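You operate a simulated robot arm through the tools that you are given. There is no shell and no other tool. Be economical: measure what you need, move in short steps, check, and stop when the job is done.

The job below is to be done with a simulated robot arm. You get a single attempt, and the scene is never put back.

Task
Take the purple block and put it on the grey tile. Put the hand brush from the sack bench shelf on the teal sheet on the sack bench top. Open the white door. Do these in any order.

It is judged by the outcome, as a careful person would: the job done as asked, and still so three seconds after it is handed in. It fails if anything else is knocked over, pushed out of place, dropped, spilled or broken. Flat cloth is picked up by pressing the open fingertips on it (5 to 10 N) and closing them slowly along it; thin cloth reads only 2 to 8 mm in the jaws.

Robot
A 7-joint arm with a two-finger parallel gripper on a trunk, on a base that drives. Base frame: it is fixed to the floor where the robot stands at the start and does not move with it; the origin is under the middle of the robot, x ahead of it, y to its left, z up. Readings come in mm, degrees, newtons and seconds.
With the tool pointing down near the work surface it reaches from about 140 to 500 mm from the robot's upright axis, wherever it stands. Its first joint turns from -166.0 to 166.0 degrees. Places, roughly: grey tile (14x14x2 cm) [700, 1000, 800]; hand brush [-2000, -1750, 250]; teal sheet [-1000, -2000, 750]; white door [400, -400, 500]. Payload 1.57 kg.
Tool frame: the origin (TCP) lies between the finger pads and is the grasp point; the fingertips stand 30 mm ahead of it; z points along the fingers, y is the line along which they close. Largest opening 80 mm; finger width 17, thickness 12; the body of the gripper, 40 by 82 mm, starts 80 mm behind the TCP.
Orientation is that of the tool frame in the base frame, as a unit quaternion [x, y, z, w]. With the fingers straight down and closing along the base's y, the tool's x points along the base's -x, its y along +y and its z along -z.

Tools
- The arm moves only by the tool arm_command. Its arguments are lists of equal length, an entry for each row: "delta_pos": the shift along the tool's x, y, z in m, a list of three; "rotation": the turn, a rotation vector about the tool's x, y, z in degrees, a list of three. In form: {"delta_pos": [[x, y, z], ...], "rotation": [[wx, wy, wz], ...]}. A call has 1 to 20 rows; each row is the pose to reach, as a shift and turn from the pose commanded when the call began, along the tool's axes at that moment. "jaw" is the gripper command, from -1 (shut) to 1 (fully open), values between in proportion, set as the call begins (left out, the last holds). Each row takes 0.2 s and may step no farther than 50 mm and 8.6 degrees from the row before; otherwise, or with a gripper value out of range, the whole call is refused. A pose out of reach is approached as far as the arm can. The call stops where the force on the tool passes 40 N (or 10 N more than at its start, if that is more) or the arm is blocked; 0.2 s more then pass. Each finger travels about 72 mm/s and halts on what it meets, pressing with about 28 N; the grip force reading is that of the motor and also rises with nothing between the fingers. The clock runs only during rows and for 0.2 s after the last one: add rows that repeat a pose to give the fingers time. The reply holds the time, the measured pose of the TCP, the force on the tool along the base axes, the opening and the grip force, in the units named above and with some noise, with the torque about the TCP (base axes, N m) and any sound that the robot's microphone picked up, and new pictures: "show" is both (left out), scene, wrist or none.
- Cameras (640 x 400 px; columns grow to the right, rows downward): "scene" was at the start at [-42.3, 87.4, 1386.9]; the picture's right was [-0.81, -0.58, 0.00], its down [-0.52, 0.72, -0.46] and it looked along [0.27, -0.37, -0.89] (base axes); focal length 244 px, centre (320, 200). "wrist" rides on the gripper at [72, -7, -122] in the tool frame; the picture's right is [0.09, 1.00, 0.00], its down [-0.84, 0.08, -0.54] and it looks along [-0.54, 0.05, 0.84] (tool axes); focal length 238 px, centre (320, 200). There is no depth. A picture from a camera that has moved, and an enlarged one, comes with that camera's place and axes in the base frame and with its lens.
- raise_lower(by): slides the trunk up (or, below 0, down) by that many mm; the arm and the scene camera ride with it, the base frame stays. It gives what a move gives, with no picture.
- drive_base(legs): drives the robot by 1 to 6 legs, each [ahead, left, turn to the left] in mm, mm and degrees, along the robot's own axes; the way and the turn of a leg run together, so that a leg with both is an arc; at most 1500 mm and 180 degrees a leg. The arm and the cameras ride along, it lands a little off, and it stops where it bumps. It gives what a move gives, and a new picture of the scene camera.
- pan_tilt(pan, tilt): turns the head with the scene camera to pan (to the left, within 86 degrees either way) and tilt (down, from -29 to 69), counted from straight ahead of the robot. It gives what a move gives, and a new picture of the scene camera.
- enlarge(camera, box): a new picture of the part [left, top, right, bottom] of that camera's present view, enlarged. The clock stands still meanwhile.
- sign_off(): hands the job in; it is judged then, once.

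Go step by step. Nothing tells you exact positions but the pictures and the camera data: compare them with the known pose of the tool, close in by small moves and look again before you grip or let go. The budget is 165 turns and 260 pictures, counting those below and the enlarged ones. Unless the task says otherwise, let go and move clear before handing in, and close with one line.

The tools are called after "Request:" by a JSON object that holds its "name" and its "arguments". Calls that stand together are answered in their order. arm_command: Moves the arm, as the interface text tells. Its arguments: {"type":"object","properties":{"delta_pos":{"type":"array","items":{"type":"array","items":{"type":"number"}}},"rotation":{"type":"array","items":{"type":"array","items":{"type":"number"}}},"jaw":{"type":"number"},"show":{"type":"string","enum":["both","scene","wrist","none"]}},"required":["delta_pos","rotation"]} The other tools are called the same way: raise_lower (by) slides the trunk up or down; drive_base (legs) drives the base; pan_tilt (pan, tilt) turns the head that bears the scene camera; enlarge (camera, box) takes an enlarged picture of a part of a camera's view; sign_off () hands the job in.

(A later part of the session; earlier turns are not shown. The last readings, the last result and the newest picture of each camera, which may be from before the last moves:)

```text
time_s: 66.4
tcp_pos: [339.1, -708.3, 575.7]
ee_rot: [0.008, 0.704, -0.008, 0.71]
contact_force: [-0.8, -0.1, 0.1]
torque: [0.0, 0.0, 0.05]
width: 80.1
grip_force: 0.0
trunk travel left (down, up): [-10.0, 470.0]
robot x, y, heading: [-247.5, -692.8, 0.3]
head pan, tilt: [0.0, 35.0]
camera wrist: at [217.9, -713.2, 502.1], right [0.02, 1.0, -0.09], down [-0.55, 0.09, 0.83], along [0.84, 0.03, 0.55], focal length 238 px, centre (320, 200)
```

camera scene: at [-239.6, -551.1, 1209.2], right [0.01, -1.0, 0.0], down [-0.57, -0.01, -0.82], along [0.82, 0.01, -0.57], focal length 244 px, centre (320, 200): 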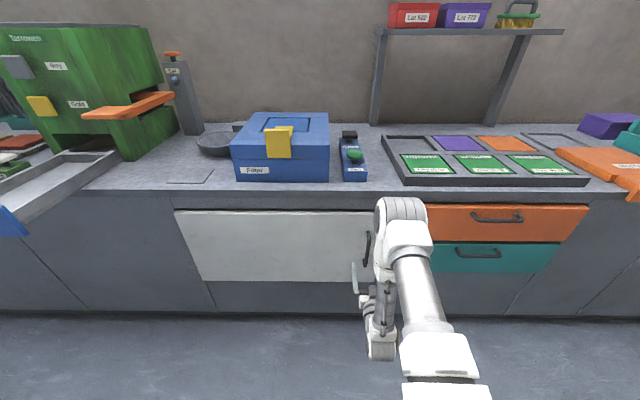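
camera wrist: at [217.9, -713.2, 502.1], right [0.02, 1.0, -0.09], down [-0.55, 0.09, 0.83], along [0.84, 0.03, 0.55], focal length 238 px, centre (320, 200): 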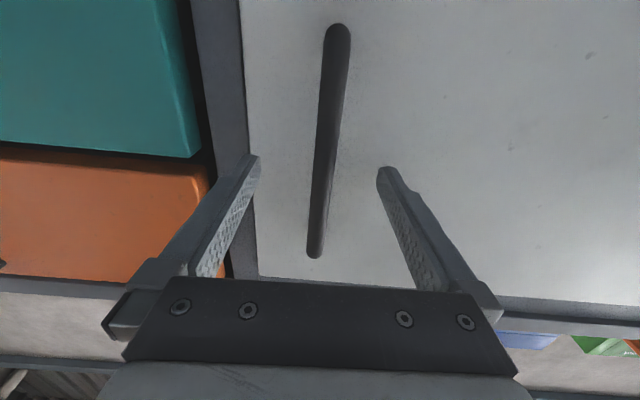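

Bar lies between the pads, about 10 mm ahead of the TCP. Closing.

Request:
{"name": "arm_command", "arguments": {"delta_pos": [[0, 0, 0.004], [0, 0, 0.004], [0, 0, 0.004], [0, 0, 0.004], [0, 0, 0.004]], "rotation": [[0, 0, 0], [0, 0, 0], [0, 0, 0], [0, 0, 0], [0, 0, 0]], "jaw": -1, "show": "wrist"}}

```text
time_s: 67.6
tcp_pos: [343.2, -707.1, 576.7]
ee_rot: [0.007, 0.704, -0.007, 0.71]
contact_force: [0.2, 9.3, -0.7]
torque: [-0.02, -0.04, 0.04]
width: 12.6
grip_force: 29.5
trunk travel left (down, up): [-10.0, 470.0]
robot x, y, heading: [-248.6, -685.1, 0.6]
head pan, tilt: [0.0, 35.0]
camera wrist: at [221.6, -712.4, 502.4], right [0.02, 1.0, -0.09], down [-0.55, 0.09, 0.83], along [0.84, 0.03, 0.55], focal length 238 px, centre (320, 200)
```

wrist: 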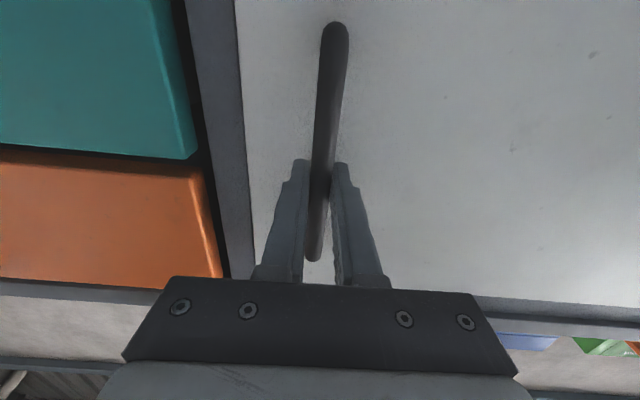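

Handle gripped. I'll pull back a little with the arm to see the door give.

Request:
{"name": "arm_command", "arguments": {"delta_pos": [[0, 0, -0.01], [0, 0, -0.025], [0, 0.001, -0.04], [0, 0.002, -0.055]], "rotation": [[0, 0, 0], [-1, 0, 0], [-2.5, 0, 0], [-4, 0, 0]], "show": "scene"}}

```text
time_s: 68.6
tcp_pos: [288.2, -701.2, 575.0]
ee_rot: [-0.018, 0.705, 0.019, 0.709]
contact_force: [4.9, 29.6, -1.5]
torque: [-0.09, 0.6, 0.02]
width: 12.8
grip_force: 29.3
trunk travel left (down, up): [-10.0, 470.0]
robot x, y, heading: [-247.7, -691.4, 0.6]
head pan, tilt: [0.0, 35.0]
camera scene: at [-239.3, -550.0, 1209.1], right [0.01, -1.0, 0.0], down [-0.57, -0.01, -0.82], along [0.82, 0.01, -0.57], focal length 244 px, centre (320, 200)
```

scene: 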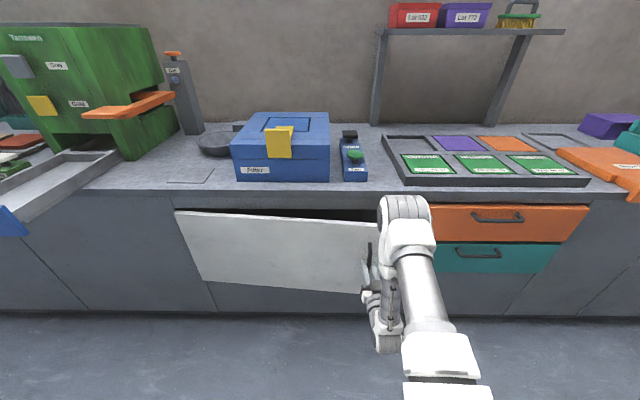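

The door opens. I turned the wrist the wrong way, so I'll turn it back and ease the side load.

Request:
{"name": "arm_command", "arguments": {"delta_pos": [[0, 0.003, 0], [0, 0.005, 0], [0, 0.005, 0]], "rotation": [[4, 0, 0], [8, 0, 0], [8, 0, 0]], "show": "none"}}

```text
time_s: 69.4
tcp_pos: [289.1, -700.7, 575.3]
ee_rot: [0.033, 0.704, -0.034, 0.709]
contact_force: [2.1, 15.5, -4.3]
torque: [0.02, -0.48, 0.14]
width: 12.6
grip_force: 29.7
trunk travel left (down, up): [-10.0, 470.0]
robot x, y, heading: [-243.1, -692.1, 0.6]
head pan, tilt: [0.0, 35.0]
```

Side load is down. Now I'll swing the base about the hinge in small arcs.

Request:
{"name": "drive_base", "arguments": {"legs": [[-54, 55, -5], [-54, 55, -5]]}}

```text
time_s: 71.2
tcp_pos: [179.2, -674.3, 576.6]
ee_rot: [0.092, 0.699, -0.092, 0.703]
contact_force: [7.2, 19.8, -3.7]
torque: [0.0, 0.24, 0.12]
width: 12.8
grip_force: 29.7
trunk travel left (down, up): [-10.0, 470.0]
robot x, y, heading: [-347.0, -576.4, -9.1]
head pan, tilt: [0.0, 35.0]
camera scene: at [-314.7, -436.4, 1209.1], right [-0.16, -0.99, 0.0], down [-0.57, 0.09, -0.82], along [0.81, -0.13, -0.57], focal length 244 px, centre (320, 200)
```

scene: 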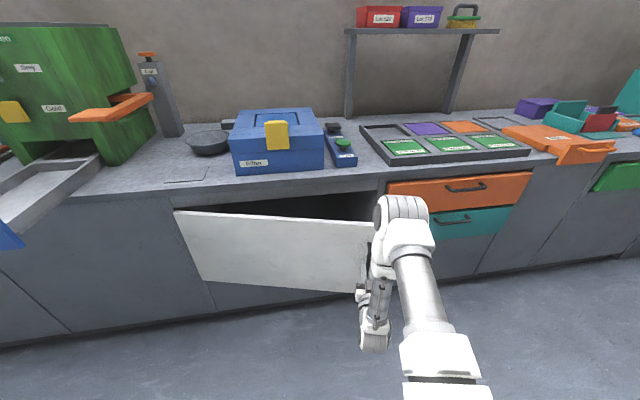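

Working smoothly. Continue the swing.

Request:
{"name": "drive_base", "arguments": {"legs": [[-54, 56, -5], [-54, 56, -5], [-54, 56, -5]]}}

```text
time_s: 73.7
tcp_pos: [28.3, -598.9, 576.2]
ee_rot: [0.182, 0.68, -0.181, 0.687]
contact_force: [15.8, 24.1, -3.6]
torque: [-0.11, 0.18, 0.17]
width: 12.9
grip_force: 29.8
trunk travel left (down, up): [-10.0, 470.0]
robot x, y, heading: [-453.3, -364.5, -24.4]
head pan, tilt: [0.0, 35.0]
camera scene: at [-387.0, -241.0, 1209.0], right [-0.41, -0.91, 0.0], down [-0.52, 0.24, -0.82], along [0.75, -0.34, -0.57], focal length 244 px, centre (320, 200)
```

scene: 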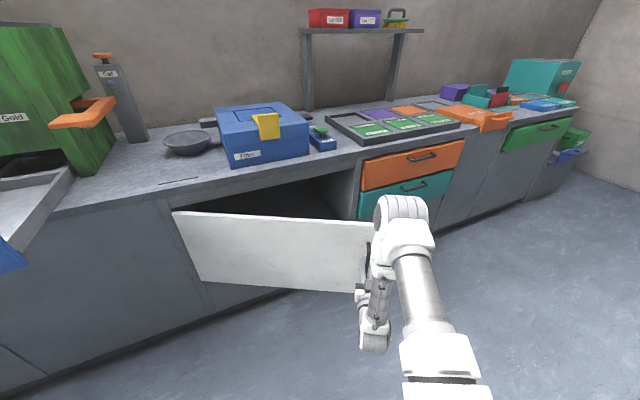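

About 30° open. Continue, with slightly more left to relieve the side load.

Request:
{"name": "drive_base", "arguments": {"legs": [[-53, 60, -5], [-54, 57, -5], [-54, 57, -5]]}}

```text
time_s: 76.2
tcp_pos: [-96.5, -486.6, 575.3]
ee_rot: [0.274, 0.65, -0.275, 0.654]
contact_force: [-24.5, -21.0, -2.1]
torque: [0.1, 0.17, -0.12]
width: 12.8
grip_force: 29.8
trunk travel left (down, up): [-10.0, 470.0]
robot x, y, heading: [-493.3, -130.9, -39.5]
head pan, tilt: [0.0, 35.0]
camera scene: at [-401.4, -31.7, 1209.3], right [-0.64, -0.77, 0.0], down [-0.44, 0.37, -0.82], along [0.63, -0.52, -0.57], focal length 244 px, centre (320, 200)
```

scene: 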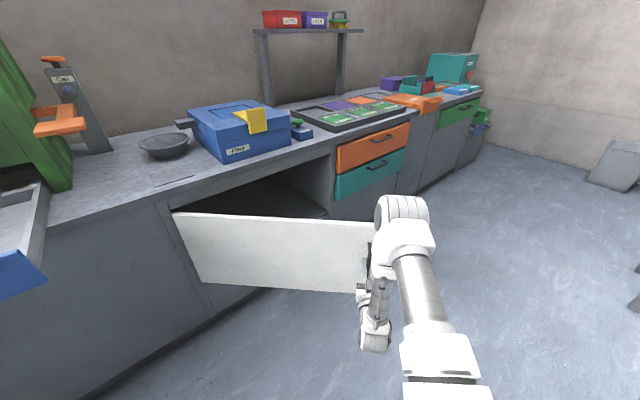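

About 45° open. Continue with a little less left.

Request:
{"name": "drive_base", "arguments": {"legs": [[-54, 50, -5], [-54, 55, -5], [-54, 55, -5]]}}

```text
time_s: 78.7
tcp_pos: [-188.5, -348.5, 575.9]
ee_rot: [0.354, 0.61, -0.354, 0.614]
contact_force: [29.9, 16.1, -0.6]
torque: [0.01, 0.18, 0.17]
width: 12.7
grip_force: 29.8
trunk travel left (down, up): [-10.0, 470.0]
robot x, y, heading: [-491.0, 94.4, -54.8]
head pan, tilt: [0.0, 35.0]
camera scene: at [-368.1, 168.3, 1209.0], right [-0.82, -0.58, 0.0], down [-0.33, 0.47, -0.82], along [0.47, -0.67, -0.57], focal length 244 px, centre (320, 200)
```

scene: 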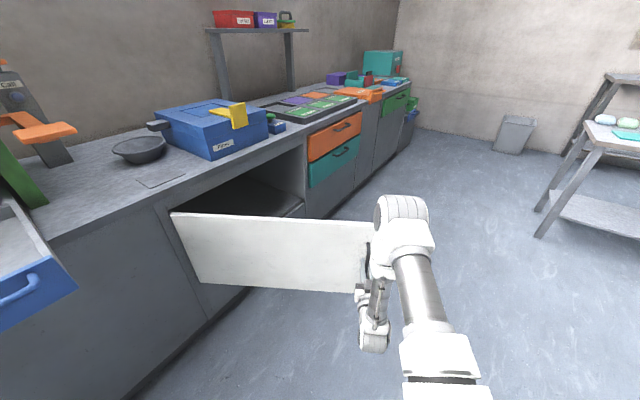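

About 60° open. One more set to roughly 75–80°.

Request:
{"name": "drive_base", "arguments": {"legs": [[-53, 61, -5], [-54, 56, -5], [-54, 56, -5]]}}

```text
time_s: 81.2
tcp_pos: [-242.1, -192.6, 576.4]
ee_rot: [0.434, 0.556, -0.437, 0.558]
contact_force: [-38.4, -7.7, -0.6]
torque: [0.14, -0.02, -0.2]
width: 13.1
grip_force: 29.4
trunk travel left (down, up): [-10.0, 470.0]
robot x, y, heading: [-407.8, 317.2, -69.8]
head pan, tilt: [0.0, 35.0]
camera scene: at [-277.2, 356.3, 1209.3], right [-0.94, -0.35, 0.0], down [-0.2, 0.54, -0.82], along [0.29, -0.77, -0.57], focal length 244 px, centre (320, 200)
```

scene: 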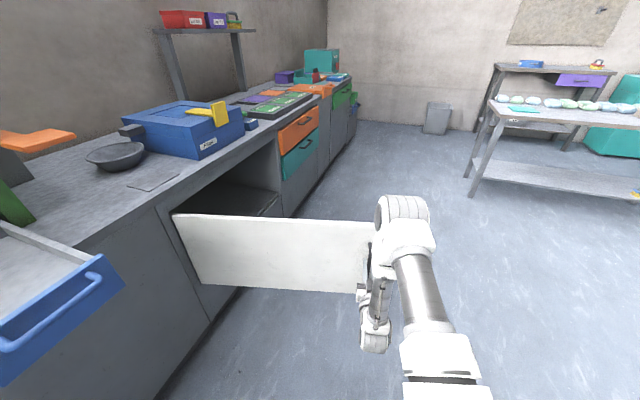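

Door is about 75° open, plenty. I'll relieve the side load, let go and back the hand straight off.

Request:
{"name": "arm_command", "arguments": {"delta_pos": [[0, 0.004, 0], [0, 0.007, 0], [0, 0.007, 0]], "rotation": [[0, 0, 0], [0, 0, 0], [0, 0, 0]], "show": "none"}}

```text
time_s: 82.0
tcp_pos: [-243.1, -192.8, 576.9]
ee_rot: [0.436, 0.554, -0.443, 0.554]
contact_force: [-36.8, -6.7, 0.2]
torque: [-0.14, -0.35, -0.17]
width: 12.9
grip_force: 29.5
trunk travel left (down, up): [-10.0, 470.0]
robot x, y, heading: [-410.8, 312.2, -69.8]
head pan, tilt: [0.0, 35.0]
```

Wrong side; I'll shift the other way to relieve the load, then open.

Request:
{"name": "arm_command", "arguments": {"delta_pos": [[0, -0.006, 0], [0, -0.012, 0], [0, -0.012, 0]], "rotation": [[0, 0, 0], [0, 0, 0], [0, 0, 0]], "show": "none"}}

Request:
{"name": "arm_command", "arguments": {"delta_pos": [[0, 0, 0], [0, 0, 0], [0, 0, 0], [0, 0, 0], [0, 0, 0]], "rotation": [[0, 0, 0], [0, 0, 0], [0, 0, 0], [0, 0, 0], [0, 0, 0]], "jaw": 1, "show": "wrist"}}

```text
time_s: 82.8
tcp_pos: [-244.0, -191.4, 576.0]
ee_rot: [0.431, 0.557, -0.434, 0.561]
contact_force: [6.4, 1.3, -0.6]
torque: [0.1, 0.07, 0.0]
width: 12.6
grip_force: 30.1
trunk travel left (down, up): [-10.0, 470.0]
robot x, y, heading: [-406.1, 316.0, -69.8]
head pan, tilt: [0.0, 35.0]
```

```text
time_s: 84.0
tcp_pos: [-247.9, -192.4, 575.1]
ee_rot: [0.433, 0.556, -0.438, 0.558]
contact_force: [-0.3, -0.4, -0.4]
torque: [0.02, 0.01, -0.05]
width: 80.1
grip_force: 0.1
trunk travel left (down, up): [-10.0, 470.0]
robot x, y, heading: [-414.6, 317.1, -69.7]
head pan, tilt: [0.0, 35.0]
camera wrist: at [-283.7, -77.3, 502.6], right [0.97, 0.24, -0.1], down [-0.06, 0.55, 0.83], along [0.25, -0.8, 0.55], focal length 238 px, centre (320, 200)
```

wrist: 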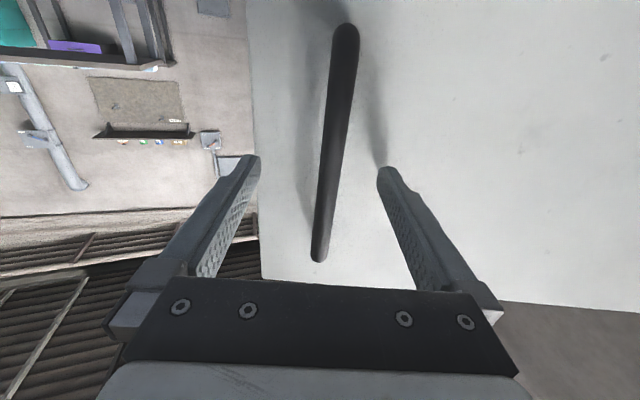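

Released with the handle centred. I'll back straight off, turn to face the sack bench and drive around the open door.

Request:
{"name": "drive_base", "arguments": {"legs": [[-300, 0, 0], [0, -300, -20.3], [0, -600, 0], [1350, 0, 0]]}}

```text
time_s: 102.1
tcp_pos: [-1431.7, -1337.6, 575.6]
ee_rot: [-0.526, -0.469, 0.53, -0.47]
contact_force: [-0.3, -0.2, -0.4]
torque: [-0.01, 0.0, 0.0]
width: 80.2
grip_force: 0.0
trunk travel left (down, up): [-10.0, 470.0]
robot x, y, heading: [-1401.8, -803.2, -90.6]
head pan, tilt: [0.0, 35.0]
camera scene: at [-1262.9, -812.9, 1209.2], right [-1.0, 0.01, 0.0], down [0.01, 0.57, -0.82], along [-0.01, -0.82, -0.57], focal length 244 px, centre (320, 200)
```

scene: 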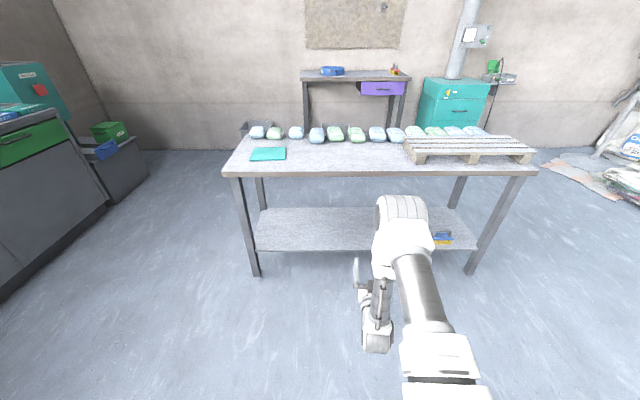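

I see the bench with the teal sheet at front left and the brush at the right end of the shelf. I'll enlarge both.

Request:
{"name": "enlarge", "arguments": {"camera": "scene", "box": [400, 190, 528, 270]}}

Request:
{"name": "enlarge", "arguments": {"camera": "scene", "box": [220, 110, 380, 210]}}

Request:
{"name": "pan_tilt", "arguments": {"pan": 80, "tilt": 20}}

```text
5.00 times, centred on (464, 230) of scene
camera zoom: at [-1262.9, -812.9, 1209.2], right [-1.0, 0.01, 0.0], down [0.01, 0.57, -0.82], along [-0.01, -0.82, -0.57], focal length 1221 px, centre (-400, 50)
```

zoom: 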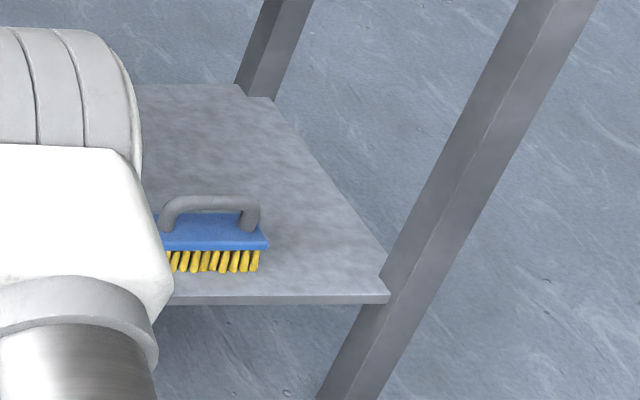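

```text
4.00 times, centred on (300, 160) of scene
camera zoom: at [-1262.9, -812.9, 1209.2], right [-1.0, 0.01, 0.0], down [0.01, 0.57, -0.82], along [-0.01, -0.82, -0.57], focal length 977 px, centre (400, 360)
```

zoom: 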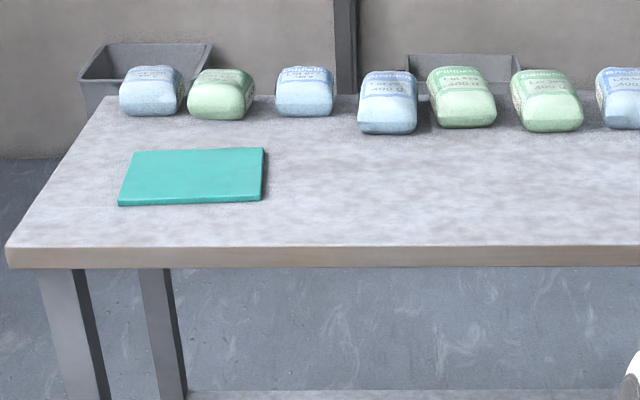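

```text
time_s: 103.6
tcp_pos: [-1431.6, -1337.6, 574.9]
ee_rot: [-0.527, -0.469, 0.531, -0.47]
contact_force: [0.2, -0.7, 0.2]
torque: [0.0, 0.0, 0.01]
width: 79.8
grip_force: 0.0
trunk travel left (down, up): [-10.0, 470.0]
robot x, y, heading: [-1403.9, -800.4, -90.6]
head pan, tilt: [80.0, 20.0]
camera scene: at [-1170.6, -741.9, 1233.0], right [-0.18, -0.98, 0.0], down [-0.34, 0.06, -0.94], along [0.92, -0.17, -0.34], focal length 244 px, centre (320, 200)
```

scene: 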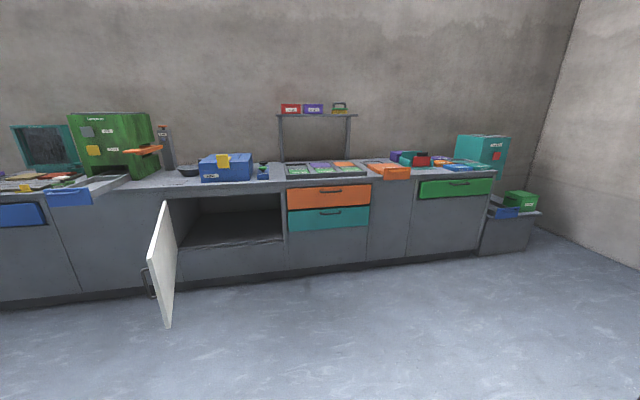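

The door stands open. The brush (bristles down, arched grey handle along x) is near [-1942,-1790]; sheet centre near [-1050,-1828]. I'll drive in front of the brush and tilt the tool to 30° off vertical, clear of the bench.

Request:
{"name": "drive_base", "arguments": {"legs": [[0, -545, 0.6]]}}

Request:
{"name": "arm_command", "arguments": {"delta_pos": [[0.02, 0, 0], [0.04, 0, 0], [0.06, 0, 0], [0.08, 0, 0], [0.1, 0, 0], [0.12, 0, 0], [0.13, 0, 0], [0.14, 0, 0]], "rotation": [[0, 7.5, 0], [0, 15, 0], [0, 22.5, 0], [0, 30, 0], [0, 37.5, 0], [0, 45, 0], [0, 52.5, 0], [0, 60, 0]], "show": "none"}}

Request:
{"name": "arm_command", "arguments": {"delta_pos": [[0, 0, 0], [0, 0, 0], [0, 0, 0], [0, 0, 0], [0, 0, 0], [0, 0, 0], [0, 0, 0], [0, 0, 0], [0, 0, 0], [0, 0, 0], [0, 0, 0]], "rotation": [[0, 0, 8.2], [0, 0, 16.4], [0, 0, 24.6], [0, 0, 32.8], [0, 0, 41], [0, 0, 49.2], [0, 0, 57.4], [0, 0, 65.6], [0, 0, 73.8], [0, 0, 82], [0, 0, 90]], "show": "none"}}

Request:
{"name": "pan_tilt", "arguments": {"pan": 0, "tilt": 40}}

```text
time_s: 108.2
tcp_pos: [-1973.6, -1334.5, 575.8]
ee_rot: [-0.525, -0.47, 0.53, -0.471]
contact_force: [0.4, -0.2, -0.2]
torque: [0.01, 0.01, -0.01]
width: 80.1
grip_force: 0.2
trunk travel left (down, up): [-10.0, 470.0]
robot x, y, heading: [-1949.5, -801.0, -90.5]
head pan, tilt: [80.0, 20.0]
camera scene: at [-1714.9, -737.2, 1233.0], right [-0.18, -0.98, 0.0], down [-0.34, 0.06, -0.94], along [0.92, -0.17, -0.34], focal length 244 px, centre (320, 200)
```

scene: 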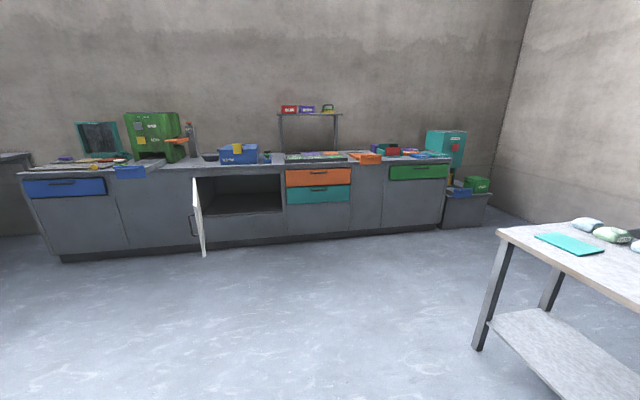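

```text
time_s: 110.0
tcp_pos: [-1972.9, -1333.8, 434.3]
ee_rot: [0.719, 0.643, -0.196, 0.173]
contact_force: [-0.5, 0.0, -0.5]
torque: [0.03, -0.01, -0.02]
width: 80.0
grip_force: 0.1
trunk travel left (down, up): [-10.0, 470.0]
robot x, y, heading: [-1947.2, -798.2, -90.3]
head pan, tilt: [80.0, 20.0]
```

```text
time_s: 112.4
tcp_pos: [-1973.7, -1334.2, 436.1]
ee_rot: [0.963, -0.055, -0.017, 0.262]
contact_force: [0.9, -0.4, -0.1]
torque: [0.02, 0.0, 0.0]
width: 80.0
grip_force: 0.1
trunk travel left (down, up): [-10.0, 470.0]
robot x, y, heading: [-1944.6, -803.1, -90.1]
head pan, tilt: [80.0, 20.0]
```

```text
time_s: 113.9
tcp_pos: [-1974.1, -1335.0, 433.5]
ee_rot: [0.964, -0.053, -0.016, 0.261]
contact_force: [-0.1, -0.4, 0.5]
torque: [0.01, -0.03, -0.01]
width: 79.9
grip_force: 0.1
trunk travel left (down, up): [-10.0, 470.0]
robot x, y, heading: [-1946.0, -798.4, -90.1]
head pan, tilt: [0.0, 40.0]
camera scene: at [-1806.8, -805.8, 1201.6], right [-1.0, 0.0, 0.0], down [0.0, 0.64, -0.77], along [0.0, -0.77, -0.64], focal length 244 px, centre (320, 200)
```

scene: 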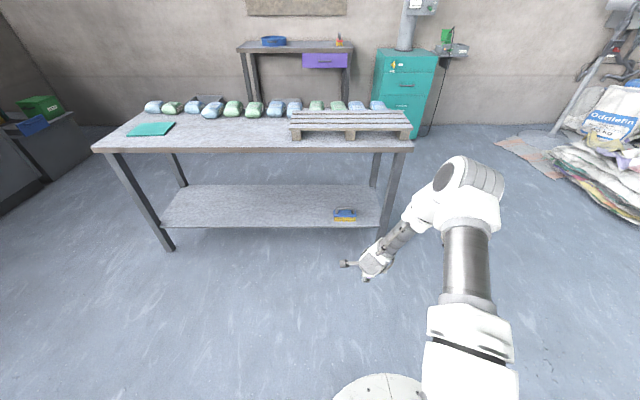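

Request:
{"name": "enlarge", "arguments": {"camera": "scene", "box": [313, 190, 393, 240]}}

Request:
{"name": "enlarge", "arguments": {"camera": "wrist", "box": [0, 0, 640, 400]}}

```text
8.00 times, centred on (353, 215) of scene
camera zoom: at [-1806.8, -805.8, 1201.6], right [-1.0, 0.0, 0.0], down [0.0, 0.64, -0.77], along [0.0, -0.77, -0.64], focal length 1954 px, centre (56, 80)
```

zoom: 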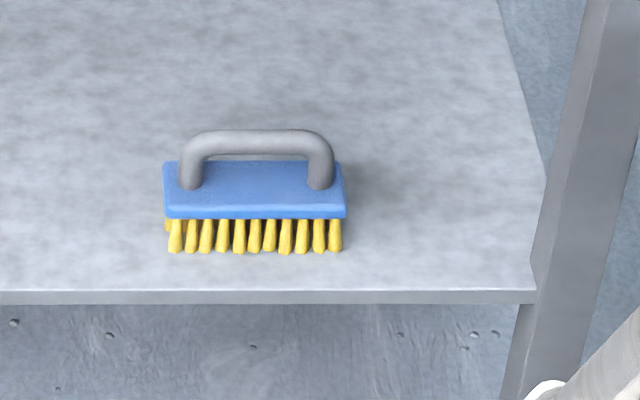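

```text
1.00 times, centred on (320, 200) of wrist (not enlarged: the box is as wide or as high as the picture)
camera zoom: at [-1894.3, -1276.3, 536.7], right [0.0, -0.86, 0.5], down [-0.81, 0.3, 0.51], along [-0.59, -0.4, -0.7], focal length 238 px, centre (320, 200)
```

zoom: 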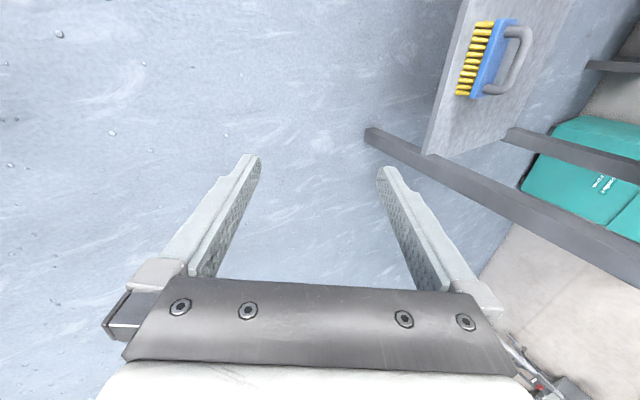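

The wrist camera also sees the brush. I'll drive in 300 mm and re-measure before going under the bench top.

Request:
{"name": "drive_base", "arguments": {"legs": [[300, 30, 0]]}}

Request:
{"name": "enlarge", "arguments": {"camera": "scene", "box": [300, 180, 460, 280]}}

Request:
{"name": "enlarge", "arguments": {"camera": "wrist", "box": [0, 0, 640, 400]}}

```text
time_s: 116.4
tcp_pos: [-1944.0, -1628.4, 435.4]
ee_rot: [0.964, -0.053, -0.016, 0.262]
contact_force: [-0.6, 0.0, 0.5]
torque: [0.0, 0.0, 0.0]
width: 80.1
grip_force: 0.0
trunk travel left (down, up): [-10.0, 470.0]
robot x, y, heading: [-1919.9, -1095.9, -90.1]
head pan, tilt: [0.0, 40.0]
camera scene: at [-1777.4, -1099.2, 1201.6], right [-1.0, 0.0, 0.0], down [0.0, 0.64, -0.77], along [0.0, -0.77, -0.64], focal length 244 px, centre (320, 200)
```

scene: 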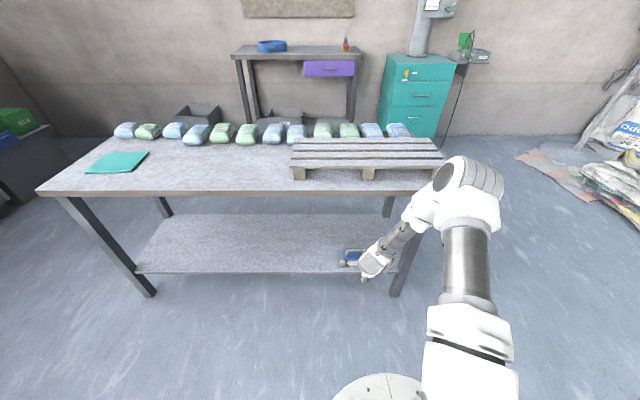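

```text
4.00 times, centred on (380, 230) of scene
camera zoom: at [-1777.4, -1099.2, 1201.6], right [-1.0, 0.0, 0.0], down [0.0, 0.64, -0.77], along [0.0, -0.77, -0.64], focal length 977 px, centre (80, 80)
```

zoom: 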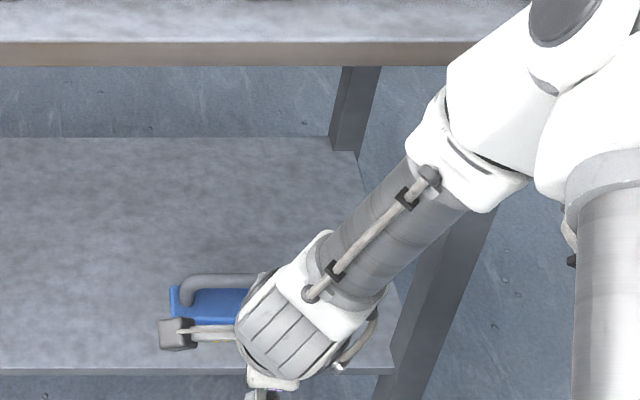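

```text
1.00 times, centred on (320, 200) of wrist (not enlarged: the box is as wide or as high as the picture)
camera zoom: at [-1863.9, -1570.0, 536.7], right [0.0, -0.86, 0.5], down [-0.81, 0.3, 0.51], along [-0.59, -0.41, -0.7], focal length 238 px, centre (320, 200)
```

zoom: 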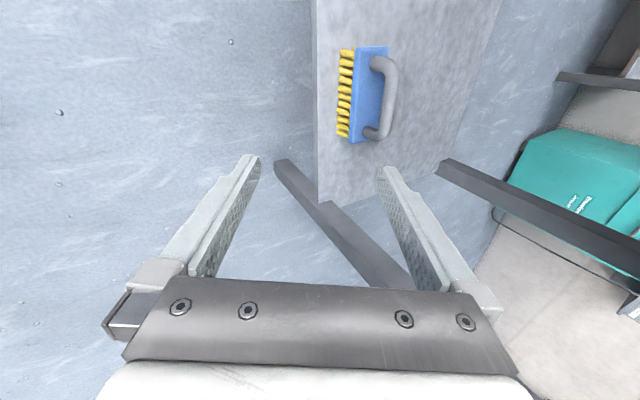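

Bar estimate is [-1943,-1825,288]; the top's front edge is near y≈-1700. The elbow is high, so I'll keep the base back and reach in with a stretched arm. First I'll square the tool and test a stretch.

Request:
{"name": "arm_command", "arguments": {"delta_pos": [[0.0035, 0.0105, 0.041], [0.007, 0.021, 0.082]], "rotation": [[0, 1.6, -2.75], [0, 3.2, -5.5]]}}

```text
time_s: 117.0
tcp_pos: [-1943.9, -1688.2, 375.2]
ee_rot: [0.965, 0.001, -0.001, 0.262]
contact_force: [0.1, 0.2, -0.1]
torque: [0.03, 0.02, 0.0]
width: 80.0
grip_force: 0.0
trunk travel left (down, up): [-10.0, 470.0]
robot x, y, heading: [-1921.2, -1095.9, -90.2]
head pan, tilt: [0.0, 40.0]
camera scene: at [-1777.4, -1099.1, 1201.7], right [-1.0, 0.0, 0.0], down [0.0, 0.64, -0.77], along [0.0, -0.77, -0.64], focal length 244 px, centre (320, 200)
camera wrist: at [-1871.6, -1620.5, 475.9], right [0.1, -0.86, 0.5], down [-0.84, 0.21, 0.51], along [-0.54, -0.47, -0.7], focal length 238 px, centre (320, 200)
```

scene: 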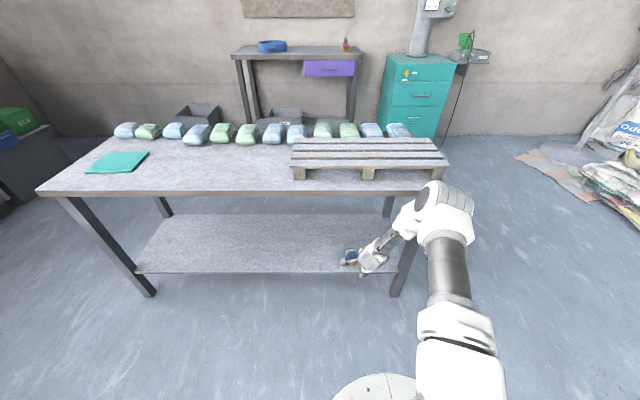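
wrist: 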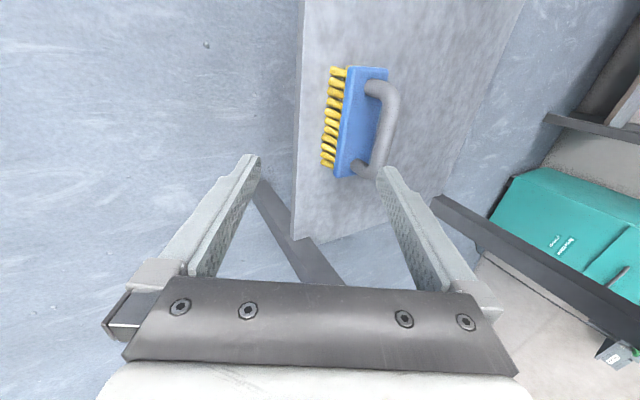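

Consistent: bar at about [-1940,-1824,288]. I'll go to a stand-off 70 mm short along the tool axis with a narrower opening and check clearance.

Request:
{"name": "arm_command", "arguments": {"delta_pos": [[0.001, 0.025, 0.02], [0.003, 0.05, 0.04], [0.004, 0.074, 0.06]], "rotation": [[0, 0, 0], [0, 0, 0], [0, 0, 0]], "jaw": 0.2}}

Request:
{"name": "enlarge", "arguments": {"camera": "scene", "box": [320, 160, 480, 260]}}

```text
time_s: 117.8
tcp_pos: [-1938.9, -1781.8, 363.3]
ee_rot: [0.965, 0.001, -0.001, 0.261]
contact_force: [0.2, -1.7, -0.3]
torque: [-0.01, 0.02, -0.01]
width: 48.1
grip_force: 0.1
trunk travel left (down, up): [-10.0, 470.0]
robot x, y, heading: [-1917.5, -1094.0, -90.0]
head pan, tilt: [0.0, 40.0]
camera scene: at [-1777.5, -1099.1, 1201.6], right [-1.0, 0.0, 0.0], down [0.0, 0.64, -0.77], along [0.0, -0.77, -0.64], focal length 244 px, centre (320, 200)
camera wrist: at [-1866.9, -1714.6, 463.5], right [0.1, -0.86, 0.5], down [-0.83, 0.21, 0.51], along [-0.54, -0.47, -0.7], focal length 238 px, centre (320, 200)
```

scene: 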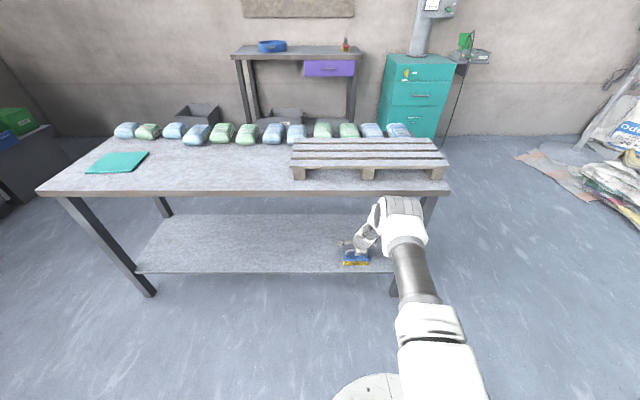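
wrist: 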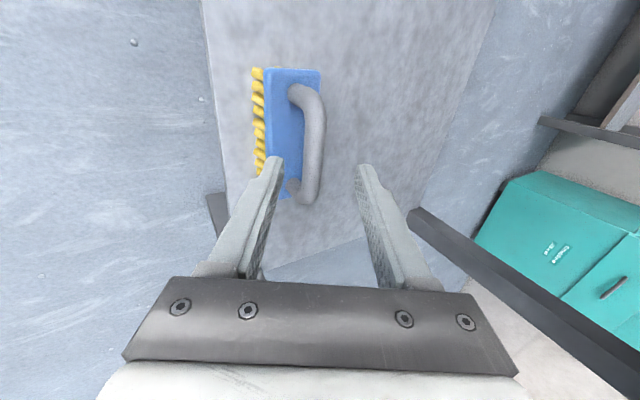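

```text
4.00 times, centred on (400, 210) of scene
camera zoom: at [-1777.5, -1099.1, 1201.6], right [-1.0, 0.0, 0.0], down [0.0, 0.64, -0.77], along [0.0, -0.77, -0.64], focal length 977 px, centre (0, 160)
```

zoom: 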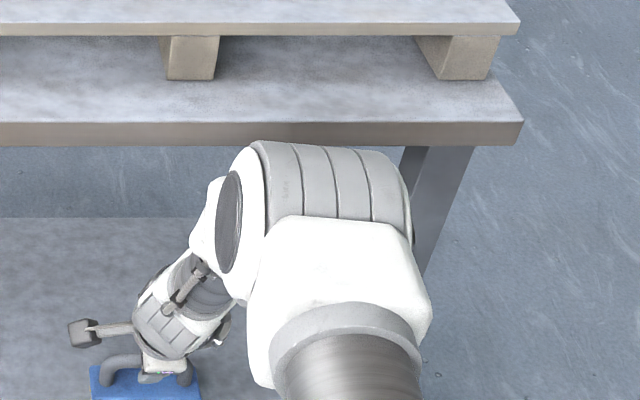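

Clearances look fine. I'll advance along the tool axis partway and check the bar between the fingers.

Request:
{"name": "arm_command", "arguments": {"delta_pos": [[-0.002, -0.003, 0.02], [-0.002, -0.003, 0.038]], "rotation": [[0, 0, 0], [0, 0, 0]]}}

Request:
{"name": "enlarge", "arguments": {"camera": "scene", "box": [320, 210, 400, 280]}}

```text
time_s: 118.4
tcp_pos: [-1942.0, -1799.6, 327.1]
ee_rot: [0.965, 0.0, -0.002, 0.262]
contact_force: [1.5, 0.3, 0.2]
torque: [-0.01, 0.03, 0.03]
width: 48.1
grip_force: 0.0
trunk travel left (down, up): [-10.0, 470.0]
robot x, y, heading: [-1918.8, -1095.0, -90.4]
head pan, tilt: [0.0, 40.0]
camera scene: at [-1777.4, -1099.1, 1201.6], right [-1.0, 0.0, 0.0], down [0.0, 0.64, -0.77], along [0.0, -0.77, -0.64], focal length 244 px, centre (320, 200)
camera wrist: at [-1869.1, -1731.8, 428.3], right [0.09, -0.86, 0.5], down [-0.84, 0.21, 0.51], along [-0.54, -0.47, -0.7], focal length 238 px, centre (320, 200)
```

scene: 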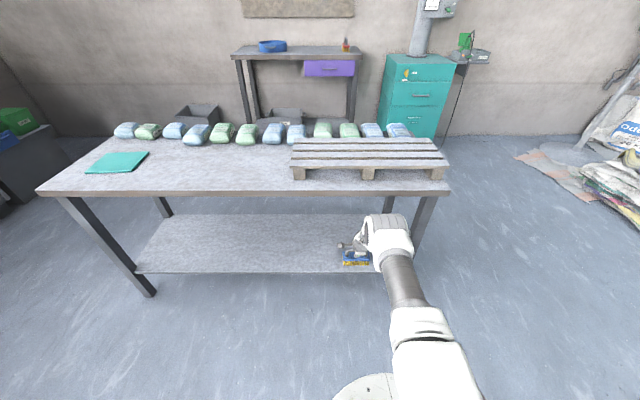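
wrist: 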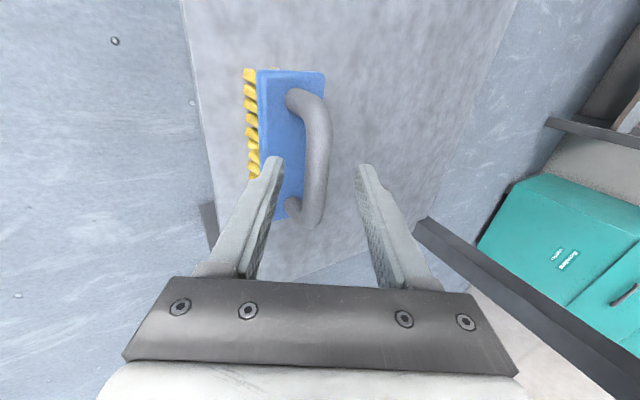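

```text
5.71 times, centred on (360, 245) of scene
camera zoom: at [-1777.4, -1099.1, 1201.6], right [-1.0, 0.0, 0.0], down [0.0, 0.64, -0.77], along [0.0, -0.77, -0.64], focal length 1396 px, centre (91, -57)
```

zoom: 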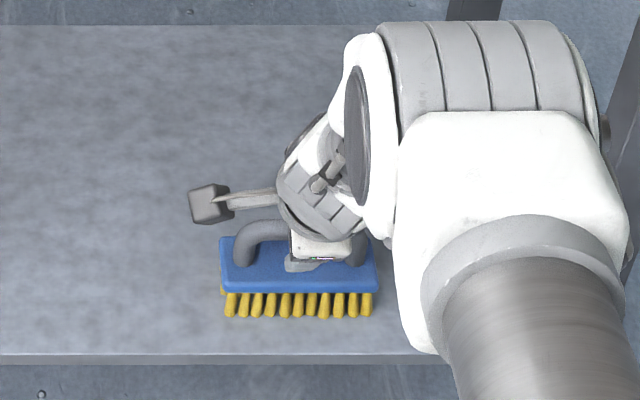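

The bar is centred between the fingers. I'll advance the last 26 mm.

Request:
{"name": "arm_command", "arguments": {"delta_pos": [[0, -0.002, 0.013], [0, -0.002, 0.026]], "rotation": [[0, 0, 0], [0, 0, 0]], "show": "wrist"}}

```text
time_s: 119.0
tcp_pos: [-1940.8, -1810.4, 304.3]
ee_rot: [0.965, 0.001, -0.001, 0.263]
contact_force: [0.3, 3.5, 7.5]
torque: [0.26, 0.01, 0.0]
width: 47.2
grip_force: 0.1
trunk travel left (down, up): [-10.0, 470.0]
robot x, y, heading: [-1917.1, -1091.4, -90.0]
head pan, tilt: [0.0, 40.0]
camera wrist: at [-1869.0, -1743.0, 406.2], right [0.09, -0.86, 0.5], down [-0.83, 0.21, 0.51], along [-0.54, -0.47, -0.7], focal length 238 px, centre (320, 200)
```

wrist: 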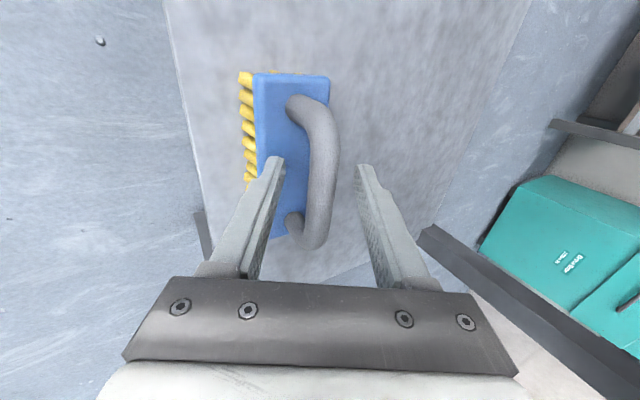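

Light touch on the brush block. I'll back off 3 mm and close on the bar.

Request:
{"name": "arm_command", "arguments": {"delta_pos": [[0, 0, -0.003]], "rotation": [[0, 0, 0]], "show": "none"}}

Request:
{"name": "arm_command", "arguments": {"delta_pos": [[0, 0, 0], [0, 0, 0], [0, 0, 0], [0, 0, 0]], "rotation": [[0, 0, 0], [0, 0, 0], [0, 0, 0], [0, 0, 0]], "jaw": -1, "show": "wrist"}}

```text
time_s: 119.4
tcp_pos: [-1940.1, -1807.5, 305.2]
ee_rot: [0.965, -0.001, -0.002, 0.261]
contact_force: [-0.4, -0.1, 0.1]
torque: [-0.01, 0.03, 0.02]
width: 48.0
grip_force: 0.0
trunk travel left (down, up): [-10.0, 470.0]
robot x, y, heading: [-1916.6, -1094.0, -90.3]
head pan, tilt: [0.0, 40.0]
```

```text
time_s: 120.4
tcp_pos: [-1941.6, -1809.6, 307.9]
ee_rot: [0.965, 0.001, -0.002, 0.263]
contact_force: [0.9, -2.4, 5.7]
torque: [-0.06, -0.04, 0.0]
width: 17.1
grip_force: 28.5
trunk travel left (down, up): [-10.0, 470.0]
robot x, y, heading: [-1919.6, -1092.7, -90.3]
head pan, tilt: [0.0, 40.0]
camera wrist: at [-1868.8, -1742.0, 408.4], right [0.09, -0.86, 0.5], down [-0.83, 0.21, 0.51], along [-0.54, -0.47, -0.7], focal length 238 px, centre (320, 200)
```

wrist: 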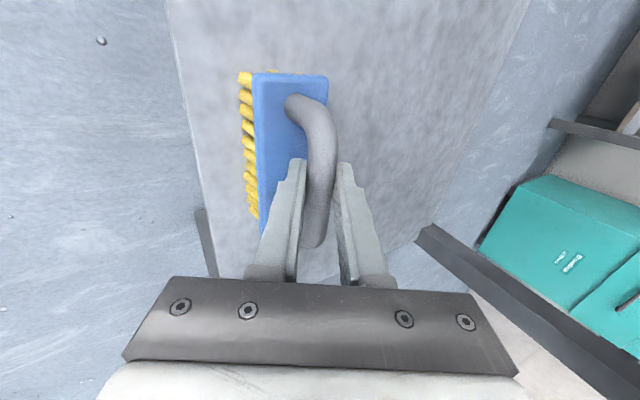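

Handle gripped at 17 mm. Lift 40 mm and then back out by driving.

Request:
{"name": "arm_command", "arguments": {"delta_pos": [[0, 0.005, -0.0086], [0, 0.0125, -0.0216], [0, 0.02, -0.0345]], "rotation": [[0, 0, 0], [0, 0, 0], [0, 0, 0]]}}

```text
time_s: 121.2
tcp_pos: [-1941.1, -1808.3, 346.2]
ee_rot: [0.965, 0.0, -0.002, 0.261]
contact_force: [0.1, 0.6, -1.8]
torque: [0.01, 0.0, 0.01]
width: 17.3
grip_force: 27.8
trunk travel left (down, up): [-10.0, 470.0]
robot x, y, heading: [-1922.4, -1094.7, -90.0]
head pan, tilt: [0.0, 40.0]
camera scene: at [-1777.4, -1099.4, 1201.6], right [-1.0, 0.0, 0.0], down [0.0, 0.64, -0.77], along [0.0, -0.77, -0.64], focal length 244 px, centre (320, 200)
camera wrist: at [-1869.1, -1741.5, 447.8], right [0.09, -0.86, 0.5], down [-0.83, 0.21, 0.51], along [-0.54, -0.47, -0.7], focal length 238 px, centre (320, 200)
```

scene: 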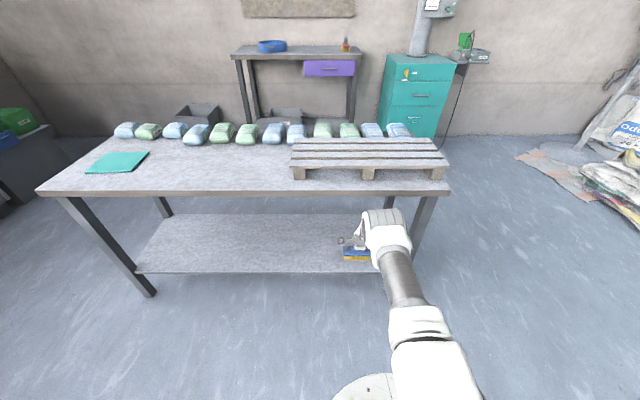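
wrist: 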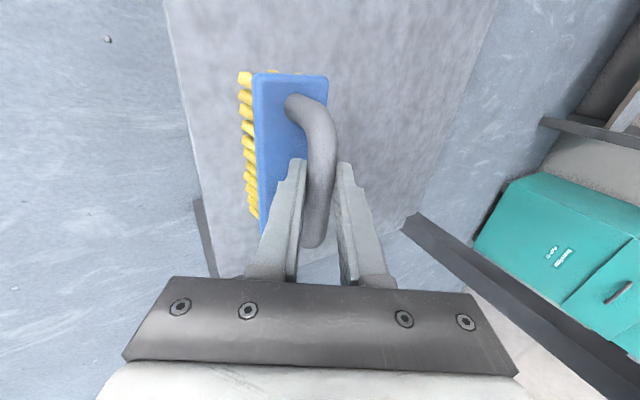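

Brush is up. Backing out, moving left in front of the sheet, and raising the trunk.

Request:
{"name": "drive_base", "arguments": {"legs": [[-350, 0, 0], [0, 880, 0]]}}

Request:
{"name": "raise_lower", "arguments": {"by": 440}}

Request:
{"name": "arm_command", "arguments": {"delta_pos": [[0, 0.02, -0.0345], [0, 0.04, -0.069], [0, 0.06, -0.1035], [0, 0.065, -0.112]], "rotation": [[0, 0, 0], [0, 0, 0], [0, 0, 0], [0, 0, 0]]}}

```text
time_s: 130.7
tcp_pos: [-1063.0, -1461.6, 347.0]
ee_rot: [0.965, -0.003, -0.002, 0.262]
contact_force: [0.1, 0.3, -2.1]
torque: [0.02, -0.03, 0.03]
width: 17.2
grip_force: 27.5
trunk travel left (down, up): [-10.0, 470.0]
robot x, y, heading: [-1033.2, -746.8, -90.4]
head pan, tilt: [0.0, 40.0]
camera scene: at [-892.8, -753.7, 1201.6], right [-1.0, 0.01, 0.0], down [0.01, 0.64, -0.77], along [-0.01, -0.77, -0.64], focal length 244 px, centre (320, 200)
```

scene: 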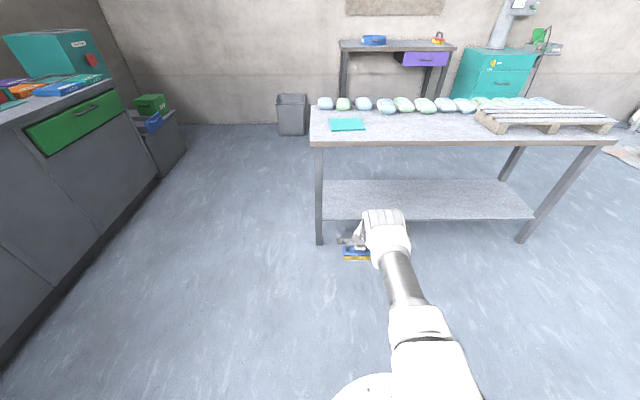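

```text
refused: 440 is not a number from -400 to 400
```

```text
time_s: 131.7
tcp_pos: [-1060.4, -1462.0, 477.1]
ee_rot: [0.965, -0.002, -0.002, 0.261]
contact_force: [-0.3, 0.1, -2.5]
torque: [0.01, -0.03, -0.02]
width: 17.2
grip_force: 28.3
trunk travel left (down, up): [-10.0, 470.0]
robot x, y, heading: [-1032.9, -744.8, -90.2]
head pan, tilt: [0.0, 40.0]
camera scene: at [-892.9, -753.7, 1201.6], right [-1.0, 0.01, 0.0], down [0.01, 0.64, -0.77], along [-0.01, -0.77, -0.64], focal length 244 px, centre (320, 200)
camera wrist: at [-987.3, -1394.8, 578.2], right [0.09, -0.86, 0.5], down [-0.83, 0.21, 0.51], along [-0.55, -0.46, -0.7], focal length 238 px, centre (320, 200)
```

scene: 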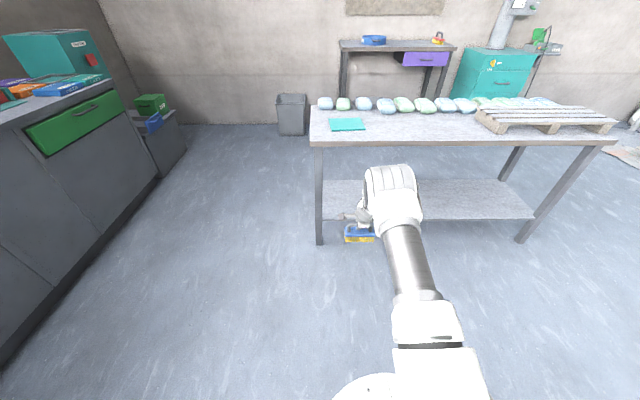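
wrist: 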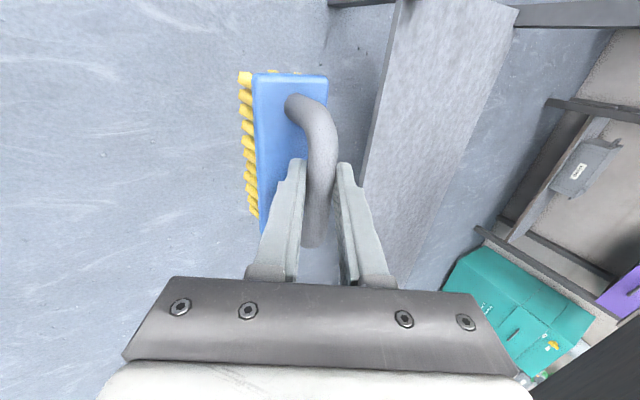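

Raising the trunk (in two moves) well above the bench top.

Request:
{"name": "raise_lower", "arguments": {"by": 400}}

Request:
{"name": "raise_lower", "arguments": {"by": 60}}

Request:
{"name": "drive_base", "arguments": {"legs": [[180, 0, 0]]}}

Request:
{"name": "enlarge", "arguments": {"camera": "scene", "box": [280, 130, 440, 230]}}

Request:
{"name": "enlarge", "arguments": {"camera": "wrist", "box": [0, 0, 640, 400]}}

```text
time_s: 135.5
tcp_pos: [-1061.2, -1461.6, 874.9]
ee_rot: [0.965, -0.003, -0.003, 0.262]
contact_force: [0.4, 0.0, -2.5]
torque: [0.04, -0.03, 0.02]
width: 17.2
grip_force: 27.6
trunk travel left (down, up): [-410.0, 70.0]
robot x, y, heading: [-1031.3, -749.7, -90.5]
head pan, tilt: [0.0, 40.0]
```

```text
time_s: 136.5
tcp_pos: [-1060.2, -1461.9, 936.9]
ee_rot: [0.965, -0.003, -0.003, 0.261]
contact_force: [-0.3, 0.1, -2.3]
torque: [0.01, -0.04, 0.01]
width: 17.1
grip_force: 27.6
trunk travel left (down, up): [-470.0, 10.0]
robot x, y, heading: [-1035.3, -745.4, -90.5]
head pan, tilt: [0.0, 40.0]
```

```text
time_s: 138.3
tcp_pos: [-1061.7, -1639.4, 937.3]
ee_rot: [0.965, -0.002, -0.002, 0.262]
contact_force: [-0.3, -0.3, -2.2]
torque: [0.04, -0.05, 0.02]
width: 17.3
grip_force: 28.7
trunk travel left (down, up): [-470.0, 10.0]
robot x, y, heading: [-1034.9, -923.5, -90.2]
head pan, tilt: [0.0, 40.0]
camera scene: at [-894.3, -932.4, 1661.6], right [-1.0, 0.01, 0.0], down [0.01, 0.64, -0.77], along [-0.01, -0.77, -0.64], focal length 244 px, centre (320, 200)
```

scene: 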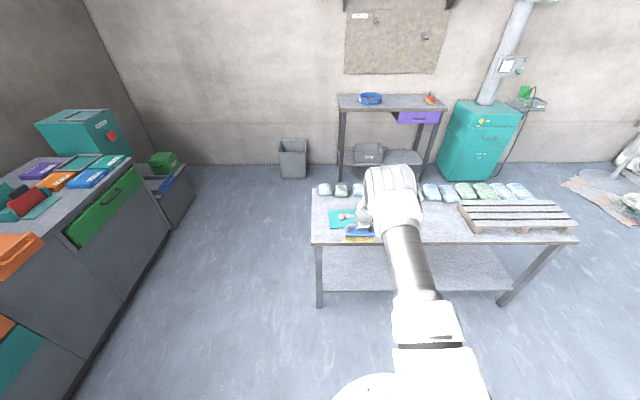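

```text
4.00 times, centred on (360, 180) of scene
camera zoom: at [-894.3, -932.4, 1661.6], right [-1.0, 0.01, 0.0], down [0.01, 0.64, -0.77], along [-0.01, -0.77, -0.64], focal length 977 px, centre (160, 280)
```

zoom: 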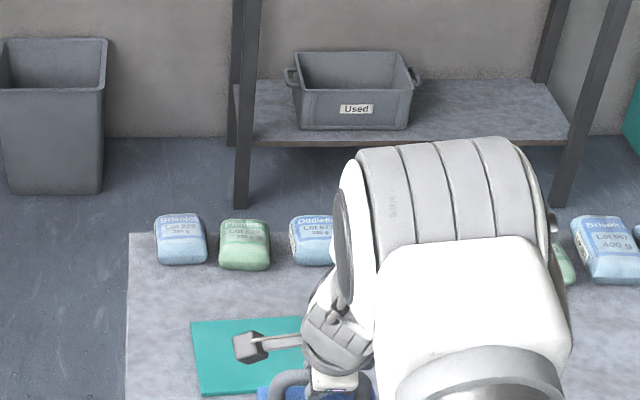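

```text
1.00 times, centred on (320, 200) of wrist (not enlarged: the box is as wide or as high as the picture)
camera zoom: at [-988.4, -1573.6, 1037.9], right [0.09, -0.86, 0.5], down [-0.83, 0.21, 0.51], along [-0.55, -0.46, -0.7], focal length 238 px, centre (320, 200)
```

zoom: 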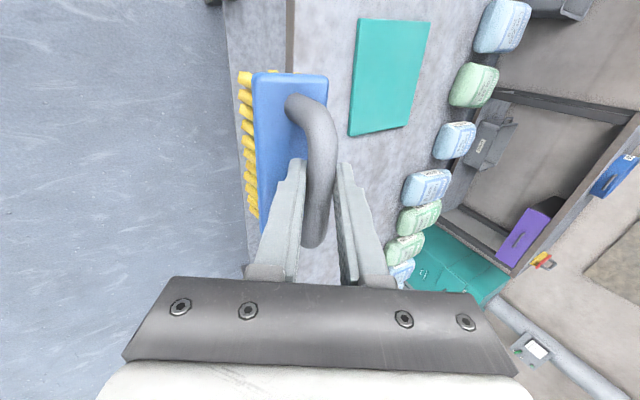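

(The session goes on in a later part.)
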